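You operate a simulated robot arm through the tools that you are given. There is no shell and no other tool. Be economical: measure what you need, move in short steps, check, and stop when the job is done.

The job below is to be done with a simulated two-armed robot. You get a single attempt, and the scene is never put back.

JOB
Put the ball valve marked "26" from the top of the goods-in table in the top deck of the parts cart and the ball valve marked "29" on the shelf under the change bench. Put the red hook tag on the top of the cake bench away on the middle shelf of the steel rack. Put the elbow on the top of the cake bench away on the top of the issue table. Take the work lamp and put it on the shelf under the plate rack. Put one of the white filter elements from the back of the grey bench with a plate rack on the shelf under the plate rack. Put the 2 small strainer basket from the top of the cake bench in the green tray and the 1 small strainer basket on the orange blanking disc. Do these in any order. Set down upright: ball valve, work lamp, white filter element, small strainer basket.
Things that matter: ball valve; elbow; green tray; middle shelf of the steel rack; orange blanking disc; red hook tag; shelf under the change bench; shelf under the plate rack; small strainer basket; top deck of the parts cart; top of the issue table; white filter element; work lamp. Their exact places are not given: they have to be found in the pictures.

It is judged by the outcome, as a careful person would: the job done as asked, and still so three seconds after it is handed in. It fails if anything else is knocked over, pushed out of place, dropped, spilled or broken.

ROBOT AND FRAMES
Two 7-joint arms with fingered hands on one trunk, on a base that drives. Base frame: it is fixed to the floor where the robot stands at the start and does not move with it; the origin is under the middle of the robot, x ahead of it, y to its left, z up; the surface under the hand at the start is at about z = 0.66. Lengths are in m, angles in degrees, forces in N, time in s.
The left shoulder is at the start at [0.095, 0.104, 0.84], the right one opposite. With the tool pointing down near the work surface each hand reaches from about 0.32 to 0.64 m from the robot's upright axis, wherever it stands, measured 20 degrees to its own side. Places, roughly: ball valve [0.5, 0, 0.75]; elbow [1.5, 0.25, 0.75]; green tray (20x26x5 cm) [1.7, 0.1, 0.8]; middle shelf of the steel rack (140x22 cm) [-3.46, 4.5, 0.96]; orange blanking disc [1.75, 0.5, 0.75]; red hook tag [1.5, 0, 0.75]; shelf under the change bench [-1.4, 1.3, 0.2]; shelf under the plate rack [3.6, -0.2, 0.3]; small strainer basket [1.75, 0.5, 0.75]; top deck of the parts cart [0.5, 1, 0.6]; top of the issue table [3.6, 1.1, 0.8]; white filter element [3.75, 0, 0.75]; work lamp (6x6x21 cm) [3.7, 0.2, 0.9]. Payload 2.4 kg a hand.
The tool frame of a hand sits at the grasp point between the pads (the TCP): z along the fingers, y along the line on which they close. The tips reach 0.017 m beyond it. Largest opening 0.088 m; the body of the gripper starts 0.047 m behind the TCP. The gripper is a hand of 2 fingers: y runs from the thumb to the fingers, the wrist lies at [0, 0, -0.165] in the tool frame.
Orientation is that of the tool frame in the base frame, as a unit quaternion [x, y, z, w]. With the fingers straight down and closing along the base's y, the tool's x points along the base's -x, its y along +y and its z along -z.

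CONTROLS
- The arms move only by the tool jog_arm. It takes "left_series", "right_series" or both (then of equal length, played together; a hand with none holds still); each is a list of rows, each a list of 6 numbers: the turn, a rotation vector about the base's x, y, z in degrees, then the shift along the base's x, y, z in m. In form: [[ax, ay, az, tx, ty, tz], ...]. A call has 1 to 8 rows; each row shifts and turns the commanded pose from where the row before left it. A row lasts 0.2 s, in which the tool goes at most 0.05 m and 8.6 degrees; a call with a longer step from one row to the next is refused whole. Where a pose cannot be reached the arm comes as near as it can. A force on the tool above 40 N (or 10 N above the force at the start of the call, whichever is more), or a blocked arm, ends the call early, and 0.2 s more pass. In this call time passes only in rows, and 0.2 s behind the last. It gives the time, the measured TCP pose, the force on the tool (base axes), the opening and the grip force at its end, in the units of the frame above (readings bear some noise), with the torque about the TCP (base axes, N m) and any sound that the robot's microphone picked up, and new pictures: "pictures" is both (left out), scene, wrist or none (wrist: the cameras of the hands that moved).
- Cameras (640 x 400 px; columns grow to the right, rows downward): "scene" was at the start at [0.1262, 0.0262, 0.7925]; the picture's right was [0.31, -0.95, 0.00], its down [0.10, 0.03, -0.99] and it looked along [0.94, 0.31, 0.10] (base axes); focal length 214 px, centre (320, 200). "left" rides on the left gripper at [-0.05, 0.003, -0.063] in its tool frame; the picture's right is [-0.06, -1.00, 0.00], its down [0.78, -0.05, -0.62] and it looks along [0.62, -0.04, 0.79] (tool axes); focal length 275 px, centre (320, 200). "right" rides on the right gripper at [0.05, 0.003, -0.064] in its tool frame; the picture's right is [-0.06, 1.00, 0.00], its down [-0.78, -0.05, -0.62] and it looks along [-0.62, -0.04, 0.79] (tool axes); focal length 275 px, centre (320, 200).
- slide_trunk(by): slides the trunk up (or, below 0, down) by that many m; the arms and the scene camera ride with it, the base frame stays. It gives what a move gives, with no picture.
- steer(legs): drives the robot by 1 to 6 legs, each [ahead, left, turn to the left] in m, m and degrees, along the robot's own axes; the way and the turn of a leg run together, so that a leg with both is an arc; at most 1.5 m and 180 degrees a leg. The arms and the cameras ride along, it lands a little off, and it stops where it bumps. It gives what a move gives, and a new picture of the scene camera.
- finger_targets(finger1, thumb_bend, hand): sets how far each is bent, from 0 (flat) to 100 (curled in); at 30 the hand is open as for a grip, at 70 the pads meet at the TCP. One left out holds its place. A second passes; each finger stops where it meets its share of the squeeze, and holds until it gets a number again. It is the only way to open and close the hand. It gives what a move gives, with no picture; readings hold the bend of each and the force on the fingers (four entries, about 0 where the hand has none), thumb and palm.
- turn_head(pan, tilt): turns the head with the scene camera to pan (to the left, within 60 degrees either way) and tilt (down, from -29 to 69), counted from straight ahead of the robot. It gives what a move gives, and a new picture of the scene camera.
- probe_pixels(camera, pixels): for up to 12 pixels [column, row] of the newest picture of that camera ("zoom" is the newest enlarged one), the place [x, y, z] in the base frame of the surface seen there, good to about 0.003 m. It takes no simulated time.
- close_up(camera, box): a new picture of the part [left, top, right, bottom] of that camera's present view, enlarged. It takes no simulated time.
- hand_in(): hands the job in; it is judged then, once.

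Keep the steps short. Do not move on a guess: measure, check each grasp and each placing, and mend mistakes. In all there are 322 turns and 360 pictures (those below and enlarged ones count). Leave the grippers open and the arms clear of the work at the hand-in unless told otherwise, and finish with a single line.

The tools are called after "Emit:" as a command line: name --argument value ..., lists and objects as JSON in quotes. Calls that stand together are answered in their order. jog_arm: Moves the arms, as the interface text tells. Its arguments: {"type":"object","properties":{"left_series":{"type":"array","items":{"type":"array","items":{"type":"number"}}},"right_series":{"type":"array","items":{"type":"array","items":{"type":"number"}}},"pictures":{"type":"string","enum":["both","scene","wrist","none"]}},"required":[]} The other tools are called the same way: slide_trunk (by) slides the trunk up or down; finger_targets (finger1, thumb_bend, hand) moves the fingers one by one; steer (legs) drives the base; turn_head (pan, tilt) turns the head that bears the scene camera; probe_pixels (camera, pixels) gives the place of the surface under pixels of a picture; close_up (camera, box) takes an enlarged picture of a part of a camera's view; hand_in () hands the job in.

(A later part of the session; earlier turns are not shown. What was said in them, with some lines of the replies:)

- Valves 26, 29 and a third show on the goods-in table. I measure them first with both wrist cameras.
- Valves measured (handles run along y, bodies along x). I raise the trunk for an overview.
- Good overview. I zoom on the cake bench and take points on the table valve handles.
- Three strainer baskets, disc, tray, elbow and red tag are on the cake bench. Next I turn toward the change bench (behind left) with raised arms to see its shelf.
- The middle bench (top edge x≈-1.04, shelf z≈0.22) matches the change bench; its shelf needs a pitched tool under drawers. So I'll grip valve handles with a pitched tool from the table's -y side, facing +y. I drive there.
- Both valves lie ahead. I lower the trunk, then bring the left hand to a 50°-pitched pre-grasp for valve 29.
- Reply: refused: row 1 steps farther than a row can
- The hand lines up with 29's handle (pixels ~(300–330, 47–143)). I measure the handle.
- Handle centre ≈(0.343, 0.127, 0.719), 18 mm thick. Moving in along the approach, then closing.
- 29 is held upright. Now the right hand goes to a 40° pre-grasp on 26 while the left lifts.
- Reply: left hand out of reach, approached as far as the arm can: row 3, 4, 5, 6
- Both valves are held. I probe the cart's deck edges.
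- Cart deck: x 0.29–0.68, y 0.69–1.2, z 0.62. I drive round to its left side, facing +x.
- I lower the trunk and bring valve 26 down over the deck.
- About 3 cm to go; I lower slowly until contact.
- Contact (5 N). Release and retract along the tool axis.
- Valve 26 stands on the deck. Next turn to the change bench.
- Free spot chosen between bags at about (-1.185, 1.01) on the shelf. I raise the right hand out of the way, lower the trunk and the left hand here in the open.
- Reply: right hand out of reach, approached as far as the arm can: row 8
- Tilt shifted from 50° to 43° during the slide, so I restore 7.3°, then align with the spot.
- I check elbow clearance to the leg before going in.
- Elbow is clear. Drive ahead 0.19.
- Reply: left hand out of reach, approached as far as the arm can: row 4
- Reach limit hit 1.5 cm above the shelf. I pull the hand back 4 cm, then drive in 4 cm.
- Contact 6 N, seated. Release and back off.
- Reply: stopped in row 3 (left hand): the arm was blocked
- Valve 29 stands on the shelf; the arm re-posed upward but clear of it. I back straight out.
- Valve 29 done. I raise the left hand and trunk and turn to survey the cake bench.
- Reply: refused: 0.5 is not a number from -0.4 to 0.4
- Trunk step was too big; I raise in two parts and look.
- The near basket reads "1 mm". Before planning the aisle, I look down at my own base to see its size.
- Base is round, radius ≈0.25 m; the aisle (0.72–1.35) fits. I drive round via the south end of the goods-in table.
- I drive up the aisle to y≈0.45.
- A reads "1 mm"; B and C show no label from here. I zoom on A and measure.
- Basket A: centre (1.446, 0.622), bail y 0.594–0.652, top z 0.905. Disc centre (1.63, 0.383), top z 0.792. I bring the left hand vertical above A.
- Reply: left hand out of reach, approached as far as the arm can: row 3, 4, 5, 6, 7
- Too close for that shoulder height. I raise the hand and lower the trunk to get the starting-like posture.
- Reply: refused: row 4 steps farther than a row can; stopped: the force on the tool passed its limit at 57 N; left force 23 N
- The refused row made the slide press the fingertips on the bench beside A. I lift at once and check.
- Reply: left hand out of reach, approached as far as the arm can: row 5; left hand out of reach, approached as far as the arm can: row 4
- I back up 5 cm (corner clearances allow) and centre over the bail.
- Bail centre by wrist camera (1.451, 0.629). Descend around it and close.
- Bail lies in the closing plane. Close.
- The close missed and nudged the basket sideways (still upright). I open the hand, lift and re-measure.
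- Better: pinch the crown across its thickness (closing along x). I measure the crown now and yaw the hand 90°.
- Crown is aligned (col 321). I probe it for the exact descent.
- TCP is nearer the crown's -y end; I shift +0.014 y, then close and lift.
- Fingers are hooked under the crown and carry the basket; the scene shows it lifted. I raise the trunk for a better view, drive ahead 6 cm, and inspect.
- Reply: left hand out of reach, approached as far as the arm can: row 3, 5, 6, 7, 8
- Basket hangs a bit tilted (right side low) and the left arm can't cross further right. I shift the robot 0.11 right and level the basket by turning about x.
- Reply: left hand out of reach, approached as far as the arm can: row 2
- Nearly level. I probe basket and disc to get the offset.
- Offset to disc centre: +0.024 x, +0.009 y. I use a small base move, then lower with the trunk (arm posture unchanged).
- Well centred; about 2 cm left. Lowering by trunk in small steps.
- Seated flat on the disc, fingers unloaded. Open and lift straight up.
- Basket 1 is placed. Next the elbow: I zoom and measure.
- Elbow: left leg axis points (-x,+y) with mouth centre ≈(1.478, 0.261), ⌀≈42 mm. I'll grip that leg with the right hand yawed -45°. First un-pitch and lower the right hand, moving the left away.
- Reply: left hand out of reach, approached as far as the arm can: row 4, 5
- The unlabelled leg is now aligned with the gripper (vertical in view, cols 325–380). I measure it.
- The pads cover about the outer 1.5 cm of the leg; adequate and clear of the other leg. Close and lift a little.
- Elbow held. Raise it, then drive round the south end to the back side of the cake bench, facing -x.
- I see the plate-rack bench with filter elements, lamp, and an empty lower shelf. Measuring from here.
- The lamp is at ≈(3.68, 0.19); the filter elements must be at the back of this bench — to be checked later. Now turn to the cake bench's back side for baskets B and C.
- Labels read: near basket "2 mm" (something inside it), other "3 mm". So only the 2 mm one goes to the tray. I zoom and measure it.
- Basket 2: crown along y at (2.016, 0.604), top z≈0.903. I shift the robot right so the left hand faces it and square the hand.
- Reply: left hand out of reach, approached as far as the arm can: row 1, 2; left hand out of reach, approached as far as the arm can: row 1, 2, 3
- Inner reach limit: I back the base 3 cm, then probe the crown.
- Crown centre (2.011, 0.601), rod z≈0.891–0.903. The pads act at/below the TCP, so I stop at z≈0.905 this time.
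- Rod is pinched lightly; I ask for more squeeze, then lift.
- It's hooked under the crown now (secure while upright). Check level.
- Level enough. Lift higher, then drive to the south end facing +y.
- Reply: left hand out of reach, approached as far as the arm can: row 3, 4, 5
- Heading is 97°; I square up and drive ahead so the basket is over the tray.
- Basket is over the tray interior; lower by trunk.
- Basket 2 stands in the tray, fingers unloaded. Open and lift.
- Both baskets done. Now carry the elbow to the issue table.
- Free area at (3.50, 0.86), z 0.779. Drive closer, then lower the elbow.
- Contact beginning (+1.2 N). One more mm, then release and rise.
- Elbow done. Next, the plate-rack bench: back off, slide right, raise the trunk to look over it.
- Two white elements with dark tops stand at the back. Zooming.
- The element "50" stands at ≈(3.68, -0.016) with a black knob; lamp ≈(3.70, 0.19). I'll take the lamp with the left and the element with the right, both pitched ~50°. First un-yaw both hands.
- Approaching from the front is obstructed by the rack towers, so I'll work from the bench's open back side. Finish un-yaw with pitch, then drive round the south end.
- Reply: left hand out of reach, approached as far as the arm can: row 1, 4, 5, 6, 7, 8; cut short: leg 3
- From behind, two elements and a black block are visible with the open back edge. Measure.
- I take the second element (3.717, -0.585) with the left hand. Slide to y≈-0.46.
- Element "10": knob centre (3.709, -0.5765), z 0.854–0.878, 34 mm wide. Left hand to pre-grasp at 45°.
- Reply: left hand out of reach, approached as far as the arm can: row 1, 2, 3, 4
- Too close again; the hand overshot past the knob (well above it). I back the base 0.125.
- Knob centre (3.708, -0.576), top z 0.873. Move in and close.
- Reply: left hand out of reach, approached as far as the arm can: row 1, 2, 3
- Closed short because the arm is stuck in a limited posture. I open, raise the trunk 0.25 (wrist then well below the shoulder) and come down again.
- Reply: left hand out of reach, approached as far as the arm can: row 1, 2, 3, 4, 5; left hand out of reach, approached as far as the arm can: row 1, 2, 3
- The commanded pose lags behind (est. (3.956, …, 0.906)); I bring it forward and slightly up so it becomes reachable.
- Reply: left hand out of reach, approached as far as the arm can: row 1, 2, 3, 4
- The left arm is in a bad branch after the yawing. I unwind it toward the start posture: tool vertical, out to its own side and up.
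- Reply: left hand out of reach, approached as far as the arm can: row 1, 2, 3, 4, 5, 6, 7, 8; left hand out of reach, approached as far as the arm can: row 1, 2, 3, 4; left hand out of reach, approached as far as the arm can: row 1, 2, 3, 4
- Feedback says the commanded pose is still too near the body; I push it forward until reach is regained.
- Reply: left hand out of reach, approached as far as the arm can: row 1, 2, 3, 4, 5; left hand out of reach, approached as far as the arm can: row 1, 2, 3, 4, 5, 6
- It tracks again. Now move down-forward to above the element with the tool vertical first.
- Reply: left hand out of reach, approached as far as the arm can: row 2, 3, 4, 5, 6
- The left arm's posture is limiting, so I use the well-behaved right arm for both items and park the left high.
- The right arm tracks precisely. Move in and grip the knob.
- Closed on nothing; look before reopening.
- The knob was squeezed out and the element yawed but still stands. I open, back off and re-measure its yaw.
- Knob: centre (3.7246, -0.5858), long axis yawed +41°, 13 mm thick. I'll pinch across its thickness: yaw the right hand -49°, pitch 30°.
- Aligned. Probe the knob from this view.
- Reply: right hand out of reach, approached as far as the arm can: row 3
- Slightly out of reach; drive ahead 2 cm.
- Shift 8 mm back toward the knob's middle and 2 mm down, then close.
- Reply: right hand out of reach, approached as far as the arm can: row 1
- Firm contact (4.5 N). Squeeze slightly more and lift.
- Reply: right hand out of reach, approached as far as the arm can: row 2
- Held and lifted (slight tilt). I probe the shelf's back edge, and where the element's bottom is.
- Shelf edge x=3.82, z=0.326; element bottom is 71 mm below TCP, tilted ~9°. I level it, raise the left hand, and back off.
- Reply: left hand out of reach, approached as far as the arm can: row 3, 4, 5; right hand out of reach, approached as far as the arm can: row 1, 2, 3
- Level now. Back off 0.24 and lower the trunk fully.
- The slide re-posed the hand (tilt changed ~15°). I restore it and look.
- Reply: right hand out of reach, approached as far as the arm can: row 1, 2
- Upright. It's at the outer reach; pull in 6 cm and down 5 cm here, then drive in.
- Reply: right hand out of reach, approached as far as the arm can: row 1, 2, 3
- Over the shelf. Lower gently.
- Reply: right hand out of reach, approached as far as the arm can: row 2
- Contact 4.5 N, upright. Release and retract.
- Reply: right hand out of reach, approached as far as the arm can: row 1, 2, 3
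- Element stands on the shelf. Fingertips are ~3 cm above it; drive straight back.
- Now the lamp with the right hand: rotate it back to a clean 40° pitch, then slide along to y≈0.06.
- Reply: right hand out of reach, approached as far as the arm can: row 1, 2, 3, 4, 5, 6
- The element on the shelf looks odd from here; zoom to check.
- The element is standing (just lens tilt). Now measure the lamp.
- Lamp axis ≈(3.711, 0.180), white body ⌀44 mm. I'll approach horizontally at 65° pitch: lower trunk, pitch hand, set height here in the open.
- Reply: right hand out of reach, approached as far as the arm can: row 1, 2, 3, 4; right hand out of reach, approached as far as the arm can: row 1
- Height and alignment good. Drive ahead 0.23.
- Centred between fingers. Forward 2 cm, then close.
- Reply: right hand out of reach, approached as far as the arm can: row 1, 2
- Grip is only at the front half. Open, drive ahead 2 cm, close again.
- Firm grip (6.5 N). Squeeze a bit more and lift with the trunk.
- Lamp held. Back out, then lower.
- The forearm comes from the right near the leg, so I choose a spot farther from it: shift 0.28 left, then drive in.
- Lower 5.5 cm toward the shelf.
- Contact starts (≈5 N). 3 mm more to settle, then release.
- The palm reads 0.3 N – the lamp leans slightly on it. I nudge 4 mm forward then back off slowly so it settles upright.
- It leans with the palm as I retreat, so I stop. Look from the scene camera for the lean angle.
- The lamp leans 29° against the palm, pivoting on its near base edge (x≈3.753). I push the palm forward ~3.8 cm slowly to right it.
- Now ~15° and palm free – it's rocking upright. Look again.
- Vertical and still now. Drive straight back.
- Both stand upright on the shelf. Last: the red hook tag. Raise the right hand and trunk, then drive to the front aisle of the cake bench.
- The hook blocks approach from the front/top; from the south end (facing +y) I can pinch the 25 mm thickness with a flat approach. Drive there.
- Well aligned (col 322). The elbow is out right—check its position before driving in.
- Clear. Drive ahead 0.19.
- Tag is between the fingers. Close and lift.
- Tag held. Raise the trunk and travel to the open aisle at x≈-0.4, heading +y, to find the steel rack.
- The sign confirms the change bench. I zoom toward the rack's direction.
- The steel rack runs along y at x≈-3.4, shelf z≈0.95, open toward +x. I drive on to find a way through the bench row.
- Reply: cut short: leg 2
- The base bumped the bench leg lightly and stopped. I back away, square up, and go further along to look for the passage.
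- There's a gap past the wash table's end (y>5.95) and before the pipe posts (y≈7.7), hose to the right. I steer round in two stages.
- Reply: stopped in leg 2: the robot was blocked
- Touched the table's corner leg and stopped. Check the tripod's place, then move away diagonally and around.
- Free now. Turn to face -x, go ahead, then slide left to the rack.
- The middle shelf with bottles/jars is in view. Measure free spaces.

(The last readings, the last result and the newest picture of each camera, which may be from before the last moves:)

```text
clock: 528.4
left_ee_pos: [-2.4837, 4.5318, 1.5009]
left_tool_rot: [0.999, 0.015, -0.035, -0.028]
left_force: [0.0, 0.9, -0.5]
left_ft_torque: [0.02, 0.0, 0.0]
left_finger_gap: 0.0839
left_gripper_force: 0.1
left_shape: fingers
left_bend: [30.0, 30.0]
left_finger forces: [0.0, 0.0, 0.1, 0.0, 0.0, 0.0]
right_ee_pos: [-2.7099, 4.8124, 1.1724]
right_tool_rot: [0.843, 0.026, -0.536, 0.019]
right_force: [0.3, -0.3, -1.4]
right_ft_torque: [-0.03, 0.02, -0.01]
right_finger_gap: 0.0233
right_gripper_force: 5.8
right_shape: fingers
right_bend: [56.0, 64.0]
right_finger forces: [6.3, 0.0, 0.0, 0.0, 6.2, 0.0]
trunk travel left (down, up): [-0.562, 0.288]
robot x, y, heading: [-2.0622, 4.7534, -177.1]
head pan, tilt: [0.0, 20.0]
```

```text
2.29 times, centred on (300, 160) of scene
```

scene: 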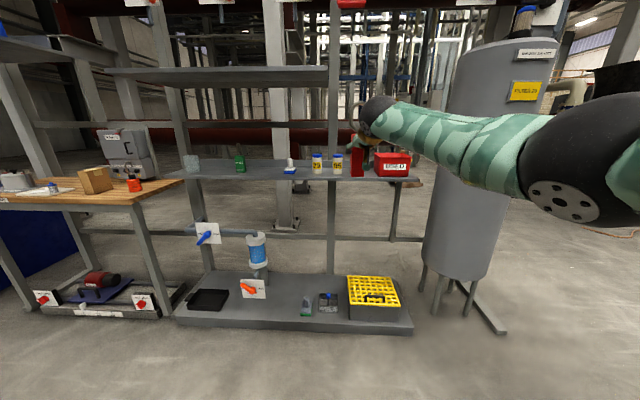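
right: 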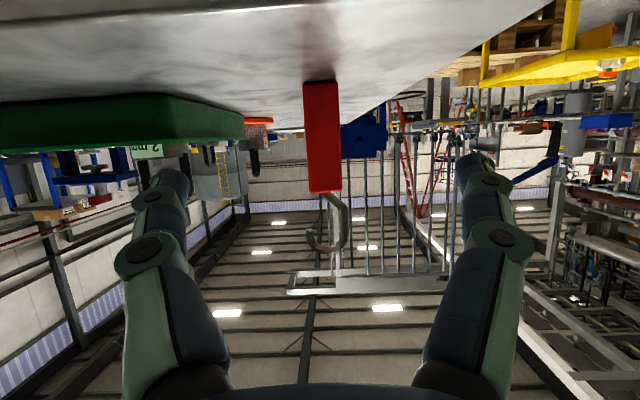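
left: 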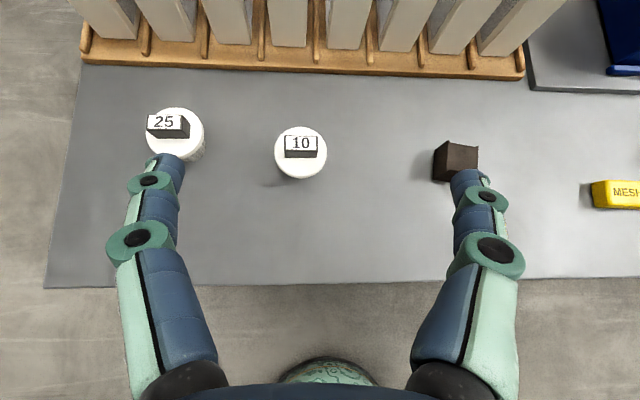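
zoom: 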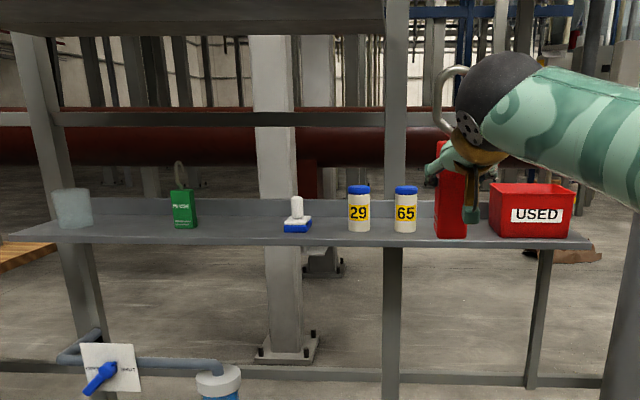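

Free gap at y≈4.355 between the green tag and the blue-white item. Align: turn to 180°, slide left, lower the trunk.

Emit:
steer --legs '[[0, 0, -3], [0, 0.49, 0], [0.4, 0, 0]]'

Emit:
slide_trunk --by -0.11

Emit:
close_up --camera "right" --box '[0, 0, 640, 400]'

```text
clock: 533.8
left_ee_pos: [-2.9019, 4.0693, 1.4983]
left_tool_rot: [0.999, -0.013, -0.034, -0.028]
left_force: [0.4, 0.3, -0.5]
left_ft_torque: [-0.01, -0.01, 0.01]
left_finger_gap: 0.0838
left_gripper_force: 0.0
left_shape: fingers
left_bend: [30.0, 30.0]
left_finger forces: [0.0, 0.0, 0.0, 0.1, 0.0, 0.0]
right_ee_pos: [-3.111, 4.3628, 1.1727]
right_tool_rot: [0.843, 0.001, -0.537, 0.003]
right_force: [0.6, 1.2, -0.5]
right_ft_torque: [-0.02, 0.0, 0.0]
right_finger_gap: 0.0234
right_gripper_force: 6.1
right_shape: fingers
right_bend: [56.0, 64.0]
right_finger forces: [6.2, 0.1, 0.0, 0.1, 6.2, 0.1]
trunk travel left (down, up): [-0.562, 0.288]
robot x, y, heading: [-2.4644, 4.2636, 179.9]
head pan, tilt: [0.0, 20.0]
```

scene: 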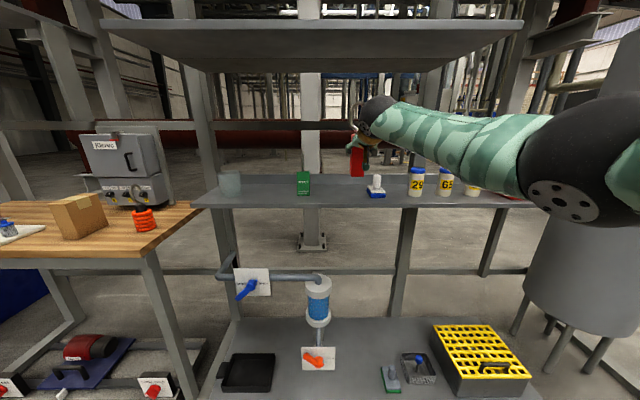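

```text
clock: 535.2
left_ee_pos: [-2.9016, 4.069, 1.3904]
left_tool_rot: [0.999, -0.013, -0.035, -0.028]
left_force: [-0.4, 0.5, 0.0]
left_ft_torque: [0.03, -0.01, -0.01]
left_finger_gap: 0.0837
left_gripper_force: 0.1
left_shape: fingers
left_bend: [30.0, 30.0]
left_finger forces: [0.0, 0.1, 0.0, 0.0, 0.0, 0.0]
right_ee_pos: [-3.1118, 4.3629, 1.064]
right_tool_rot: [0.844, 0.001, -0.537, 0.003]
right_force: [0.1, -0.5, -1.2]
right_ft_torque: [0.0, 0.01, -0.02]
right_finger_gap: 0.0234
right_gripper_force: 6.3
right_shape: fingers
right_bend: [56.0, 64.0]
right_finger forces: [6.3, 0.0, 0.0, 0.0, 6.2, 0.0]
trunk travel left (down, up): [-0.452, 0.398]
robot x, y, heading: [-2.4656, 4.2626, 179.6]
head pan, tilt: [0.0, 20.0]
```

```text
1.00 times, centred on (320, 200) of right (not enlarged: the box is as wide or as high as the picture)
```

zoom: 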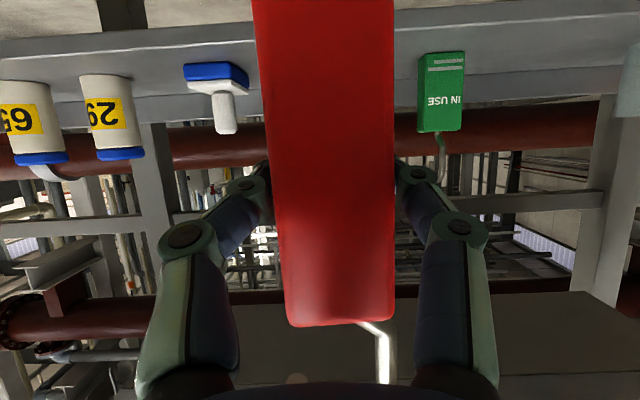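

Centred in the gap. Drive ahead 0.32 over the shelf.

Emit:
steer --legs '[[0.32, 0, 0]]'

Emit:
close_up --camera "scene" --box '[220, 90, 480, 240]'

```text
clock: 537.1
left_ee_pos: [-3.1573, 4.0665, 1.3923]
left_tool_rot: [0.999, -0.007, -0.028, -0.029]
left_force: [10.8, 1.5, 0.2]
left_ft_torque: [-0.04, 0.63, 0.13]
left_finger_gap: 0.0837
left_gripper_force: 5.5
left_shape: fingers
left_bend: [30.0, 30.0]
left_finger forces: [0.0, 0.1, 0.0, 0.0, 0.0, 11.4]
right_ee_pos: [-3.373, 4.3591, 1.065]
right_tool_rot: [0.844, 0.005, -0.536, 0.006]
right_force: [-0.3, -0.5, -0.8]
right_ft_torque: [0.01, -0.02, 0.05]
right_finger_gap: 0.0233
right_gripper_force: 6.5
right_shape: fingers
right_bend: [56.0, 64.0]
right_finger forces: [6.2, 0.0, 0.0, 0.1, 6.3, 0.0]
trunk travel left (down, up): [-0.452, 0.398]
robot x, y, heading: [-2.7269, 4.2627, -179.7]
head pan, tilt: [0.0, 20.0]
stopped in leg 1: the force on the tool passed its limit at 110 N (the readings are from after the stop); the commanded pose is now the measured one
```

scene: 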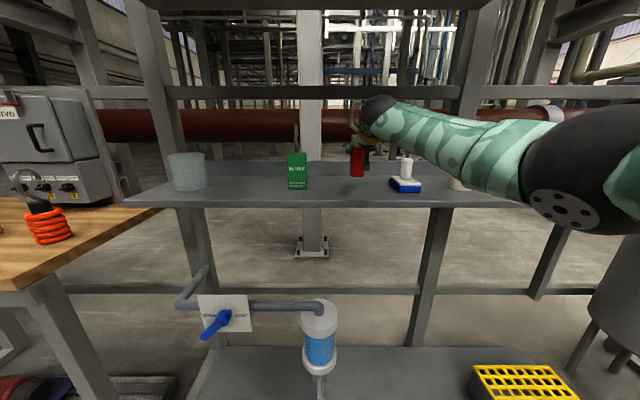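

```text
2.46 times, centred on (350, 165) of scene
```

zoom: 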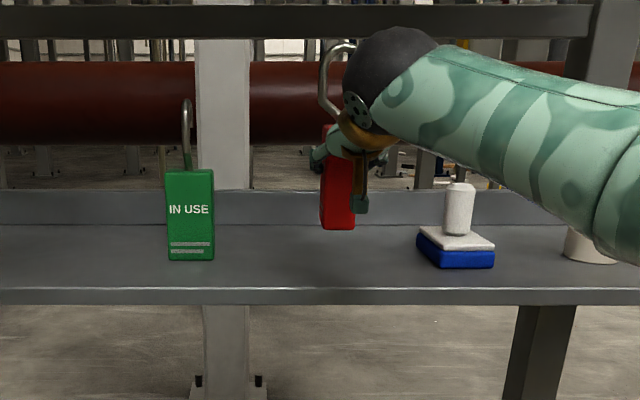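

The left palm bumped the upper shelf edge. I back 3 cm, then use the right arm alone to go in 6 cm and down.

Emit:
steer --legs '[[-0.03, 0, 0]]'

Emit:
jog_arm --right_series '[[0, 0, 0, -0.025, 0, 0], [0, 0, 0, -0.025, 0, 0], [0, 0, 0, -0.025, 0, -0.01], [0, 0, 0, 0, 0, -0.015]]' --pictures "scene"

```text
clock: 537.9
left_ee_pos: [-3.1282, 4.0667, 1.3926]
left_tool_rot: [0.999, -0.008, -0.027, -0.031]
left_force: [-0.2, -0.3, 0.3]
left_ft_torque: [0.01, -0.01, -0.01]
left_finger_gap: 0.0837
left_gripper_force: 0.0
left_shape: fingers
left_bend: [30.0, 30.0]
left_finger forces: [0.0, 0.1, 0.1, 0.1, 0.1, 0.0]
right_ee_pos: [-3.3445, 4.3591, 1.0651]
right_tool_rot: [0.844, 0.005, -0.537, 0.005]
right_force: [0.8, 0.2, -1.3]
right_ft_torque: [0.01, -0.03, -0.05]
right_finger_gap: 0.0231
right_gripper_force: 5.6
right_shape: fingers
right_bend: [56.0, 64.0]
right_finger forces: [6.2, 0.0, 0.1, 0.0, 6.3, 0.0]
trunk travel left (down, up): [-0.452, 0.398]
robot x, y, heading: [-2.7018, 4.2619, -180.1]
head pan, tilt: [0.0, 20.0]
```

scene: 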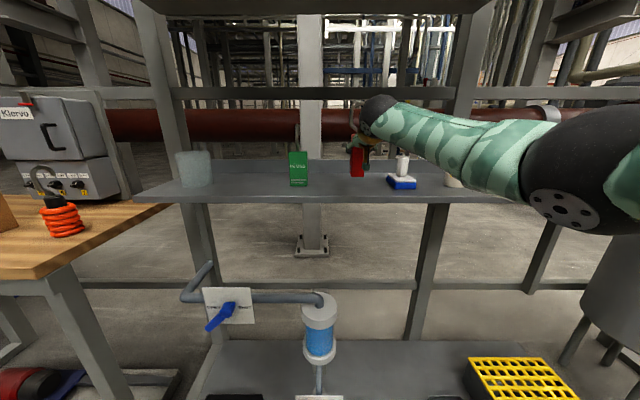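

```text
clock: 538.9
left_ee_pos: [-3.1307, 4.0667, 1.3931]
left_tool_rot: [0.999, -0.007, -0.027, -0.03]
left_force: [0.9, -0.7, 0.5]
left_ft_torque: [0.02, 0.0, 0.04]
left_finger_gap: 0.0839
left_gripper_force: 0.1
left_shape: fingers
left_bend: [30.0, 30.0]
left_finger forces: [0.0, 0.0, 0.0, 0.1, 0.0, 0.0]
right_ee_pos: [-3.3864, 4.3574, 1.0449]
right_tool_rot: [0.844, 0.004, -0.537, 0.004]
right_force: [-0.5, -0.1, -0.6]
right_ft_torque: [-0.04, 0.01, 0.0]
right_finger_gap: 0.0234
right_gripper_force: 5.7
right_shape: fingers
right_bend: [56.0, 64.0]
right_finger forces: [6.2, 0.0, 0.1, 0.0, 6.2, 0.0]
right hand out of reach, approached as far as the arm can: row 2, 3, 4
trunk travel left (down, up): [-0.452, 0.398]
robot x, y, heading: [-2.7004, 4.2663, -179.9]
head pan, tilt: [0.0, 20.0]
```

scene: 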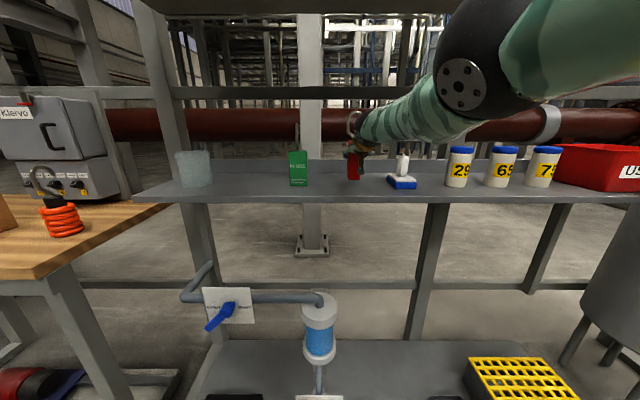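

3+ cm inside the shelf edge. Lower with the trunk.

Emit:
slide_trunk --by -0.022

Emit:
close_up --camera "scene" --box '[270, 100, 450, 220]'

```text
clock: 539.4
left_ee_pos: [-3.1305, 4.0658, 1.3839]
left_tool_rot: [0.999, -0.006, -0.036, -0.026]
left_force: [-2.3, 0.7, 4.0]
left_ft_torque: [0.01, 0.06, -0.02]
left_finger_gap: 0.0839
left_gripper_force: 0.0
left_shape: fingers
left_bend: [30.0, 30.0]
left_finger forces: [0.0, 0.1, 0.0, 0.1, 0.1, 0.0]
right_ee_pos: [-3.3865, 4.3573, 1.0319]
right_tool_rot: [0.845, 0.004, -0.535, 0.006]
right_force: [0.0, -0.5, -1.0]
right_ft_torque: [0.0, -0.03, -0.03]
right_finger_gap: 0.0231
right_gripper_force: 6.4
right_shape: fingers
right_bend: [56.0, 64.0]
right_finger forces: [6.1, 0.0, 0.0, 0.1, 6.0, 0.0]
trunk travel left (down, up): [-0.442, 0.408]
robot x, y, heading: [-2.6985, 4.2668, -179.9]
head pan, tilt: [0.0, 20.0]
stopped: the force on the tool passed its limit at 62 N (the readings are from after the stop); the commanded pose is now the measured one
```

```text
3.33 times, centred on (360, 160) of scene
```

zoom: 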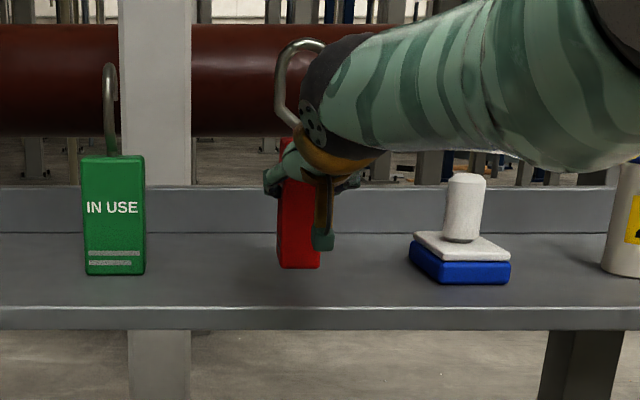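

The left palm is now over the upper shelf edge, so no more trunk lowering. I lower with the right arm.

Emit:
jog_arm --right_series '[[0, 0, 0, 0.002, 0, -0.008], [0, 0, 0, 0.002, 0, -0.005], [0, 0, 0, 0, 0, -0.003]]' --pictures "none"

```text
clock: 540.2
left_ee_pos: [-3.1306, 4.0659, 1.384]
left_tool_rot: [0.999, -0.007, -0.035, -0.026]
left_force: [-1.4, -0.3, 4.9]
left_ft_torque: [-0.03, 0.14, -0.02]
left_finger_gap: 0.0841
left_gripper_force: 0.1
left_shape: fingers
left_bend: [30.0, 30.0]
left_finger forces: [0.0, 0.1, 0.0, 0.0, 0.1, 0.0]
right_ee_pos: [-3.3845, 4.3582, 1.0181]
right_tool_rot: [0.845, 0.004, -0.535, 0.005]
right_force: [0.0, -0.5, -0.6]
right_ft_torque: [0.03, -0.04, 0.01]
right_finger_gap: 0.0234
right_gripper_force: 5.9
right_shape: fingers
right_bend: [56.0, 64.0]
right_finger forces: [6.2, 0.0, 0.0, 0.0, 6.1, 0.1]
trunk travel left (down, up): [-0.442, 0.408]
robot x, y, heading: [-2.7015, 4.2636, -179.8]
head pan, tilt: [0.0, 20.0]
```

Emit:
jog_arm --right_series '[[0, 0, 0, 0, 0, -0.003], [0, 0, 0, 0, 0, -0.003]]' --pictures "none"

Emit:
close_up --camera "scene" --box '[270, 100, 450, 220]'

```text
clock: 540.8
left_ee_pos: [-3.1297, 4.0652, 1.385]
left_tool_rot: [0.999, -0.006, -0.035, -0.027]
left_force: [-1.1, 0.1, 3.4]
left_ft_torque: [0.0, 0.07, -0.02]
left_finger_gap: 0.0834
left_gripper_force: 0.0
left_shape: fingers
left_bend: [30.0, 30.0]
left_finger forces: [0.0, 0.0, 0.0, 0.0, 0.0, 0.1]
right_ee_pos: [-3.3819, 4.3568, 1.0135]
right_tool_rot: [0.843, 0.006, -0.537, 0.006]
right_force: [-1.1, 0.3, 4.6]
right_ft_torque: [0.01, 0.06, -0.04]
right_finger_gap: 0.0232
right_gripper_force: 7.1
right_shape: fingers
right_bend: [56.0, 64.0]
right_finger forces: [6.0, 0.0, 0.1, 0.0, 6.8, 0.1]
trunk travel left (down, up): [-0.442, 0.408]
robot x, y, heading: [-2.696, 4.263, -180.0]
head pan, tilt: [0.0, 20.0]
```

```text
3.33 times, centred on (360, 160) of scene
```

zoom: 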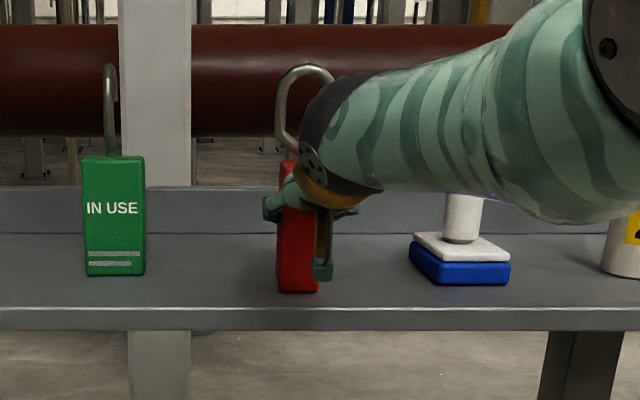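

Contact. Release the tag and check it stays.

Emit:
finger_targets --hand "right" --finger1 30 --thumb_bend 30

Emit:
close_up --camera "scene" --box '[270, 100, 450, 220]'

Emit:
close_up --camera "right" --box '[0, 0, 640, 400]'

```text
clock: 541.8
left_ee_pos: [-3.1306, 4.0655, 1.3841]
left_tool_rot: [0.999, -0.006, -0.036, -0.027]
left_force: [-0.1, 0.9, 1.4]
left_ft_torque: [-0.09, 0.15, -0.03]
left_finger_gap: 0.0836
left_gripper_force: 0.2
left_shape: fingers
left_bend: [30.0, 30.0]
left_finger forces: [0.1, 0.0, 0.0, 0.0, 0.0, 0.1]
right_ee_pos: [-3.382, 4.3581, 1.0119]
right_tool_rot: [0.844, 0.005, -0.536, 0.006]
right_force: [1.0, -1.1, -0.3]
right_ft_torque: [-0.01, 0.01, 0.01]
right_finger_gap: 0.0833
right_gripper_force: 0.0
right_shape: fingers
right_bend: [30.0, 30.0]
right_finger forces: [0.0, 0.0, 0.0, 0.1, 0.0, 0.0]
trunk travel left (down, up): [-0.442, 0.408]
robot x, y, heading: [-2.6979, 4.2625, -179.8]
head pan, tilt: [0.0, 20.0]
```

```text
3.33 times, centred on (360, 160) of scene
```

zoom: 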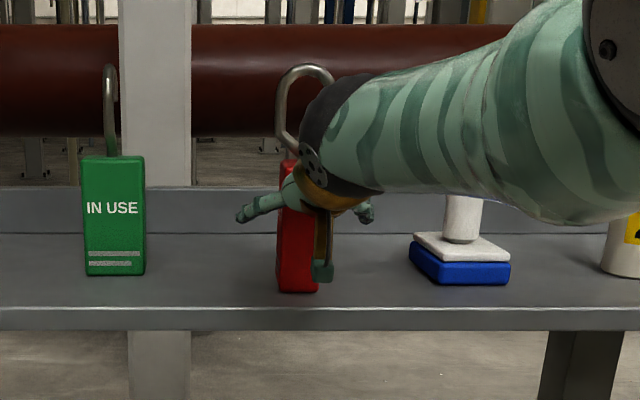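

```text
1.00 times, centred on (320, 200) of right (not enlarged: the box is as wide or as high as the picture)
```

zoom: 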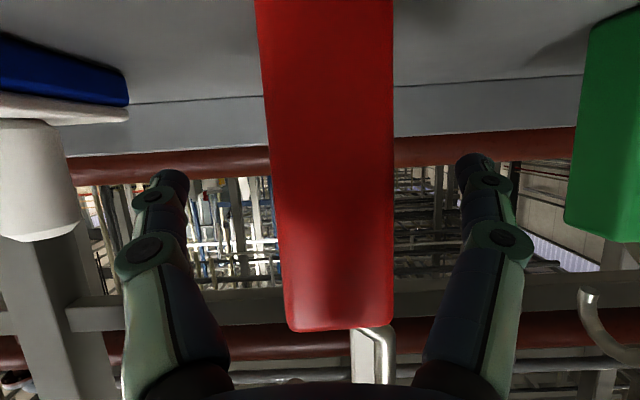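

Tag stands alone. Drive straight back.

Emit:
steer --legs '[[-0.35, 0, 0]]'

Emit:
turn_head --pan 0 --tilt 10

Emit:
close_up --camera "scene" --box '[160, 100, 480, 260]'

```text
clock: 544.1
left_ee_pos: [-2.7786, 4.0655, 1.3849]
left_tool_rot: [0.999, -0.006, -0.037, -0.026]
left_force: [0.3, -0.1, 0.3]
left_ft_torque: [0.0, 0.01, 0.01]
left_finger_gap: 0.0836
left_gripper_force: 0.1
left_shape: fingers
left_bend: [30.0, 30.0]
left_finger forces: [0.0, 0.0, 0.0, 0.0, 0.0, 0.0]
right_ee_pos: [-3.0308, 4.3583, 1.0132]
right_tool_rot: [0.844, 0.005, -0.536, 0.006]
right_force: [0.3, 0.5, -0.5]
right_ft_torque: [0.03, 0.0, -0.01]
right_finger_gap: 0.0836
right_gripper_force: 0.0
right_shape: fingers
right_bend: [30.0, 30.0]
right_finger forces: [0.0, 0.0, 0.0, 0.1, 0.0, 0.0]
trunk travel left (down, up): [-0.442, 0.408]
robot x, y, heading: [-2.3445, 4.2652, -179.7]
head pan, tilt: [0.0, 20.0]
```

scene: 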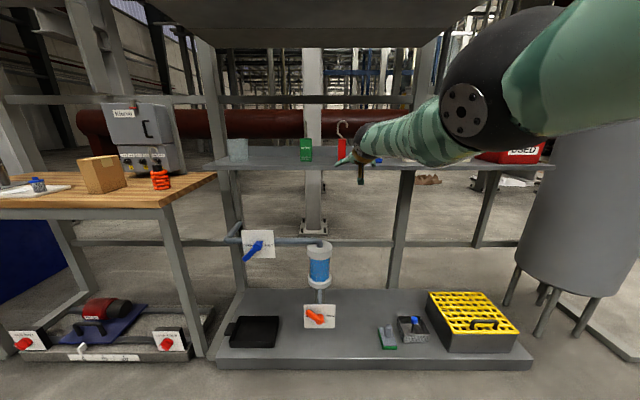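

```text
clock: 544.8
left_ee_pos: [-2.7782, 4.0665, 1.3838]
left_tool_rot: [0.999, -0.005, -0.035, -0.027]
left_force: [0.7, 0.6, -0.1]
left_ft_torque: [0.0, 0.02, -0.03]
left_finger_gap: 0.0837
left_gripper_force: 0.0
left_shape: fingers
left_bend: [30.0, 30.0]
left_finger forces: [0.1, 0.1, 0.0, 0.1, 0.0, 0.1]
right_ee_pos: [-3.0304, 4.3573, 1.0126]
right_tool_rot: [0.844, 0.005, -0.536, 0.006]
right_force: [0.0, 0.5, 1.1]
right_ft_torque: [-0.04, 0.04, 0.02]
right_finger_gap: 0.0837
right_gripper_force: 0.1
right_shape: fingers
right_bend: [30.0, 30.0]
right_finger forces: [0.0, 0.1, 0.1, 0.0, 0.0, 0.1]
trunk travel left (down, up): [-0.442, 0.408]
robot x, y, heading: [-2.3491, 4.2645, -180.0]
head pan, tilt: [0.0, 10.0]
```

scene: 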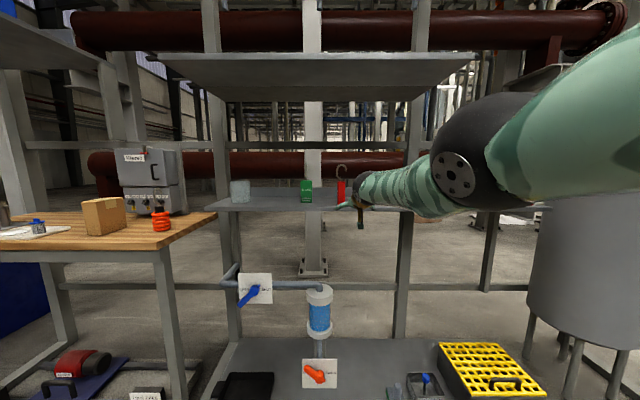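

```text
2.00 times, centred on (320, 180) of scene
```

zoom: 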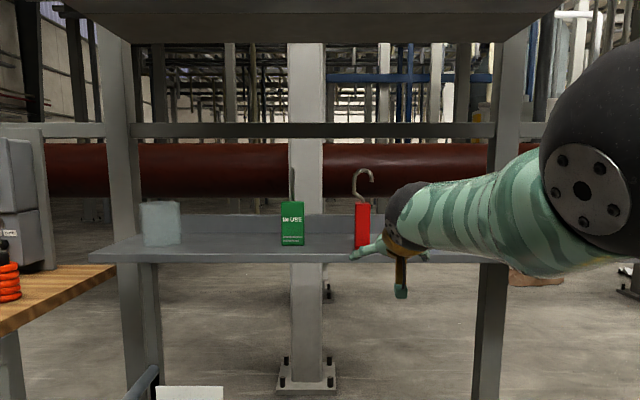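

The "1 mm", "2 mm" and "3 mm" baskets were told apart by their labels. The tag, valves, elbow, lamp, filter element and both baskets stand where asked. Both grippers are open and clear, so I hand in.

Emit:
hand_in

```text
The job is handed in.
```

I placed all eight items where asked and handed the job in; along the way I nudged the 1 mm basket and filter element 10, which stayed upright, let the lamp lean before righting it, and bumped bench legs and the rack's upper shelf, with nothing seen to fall.
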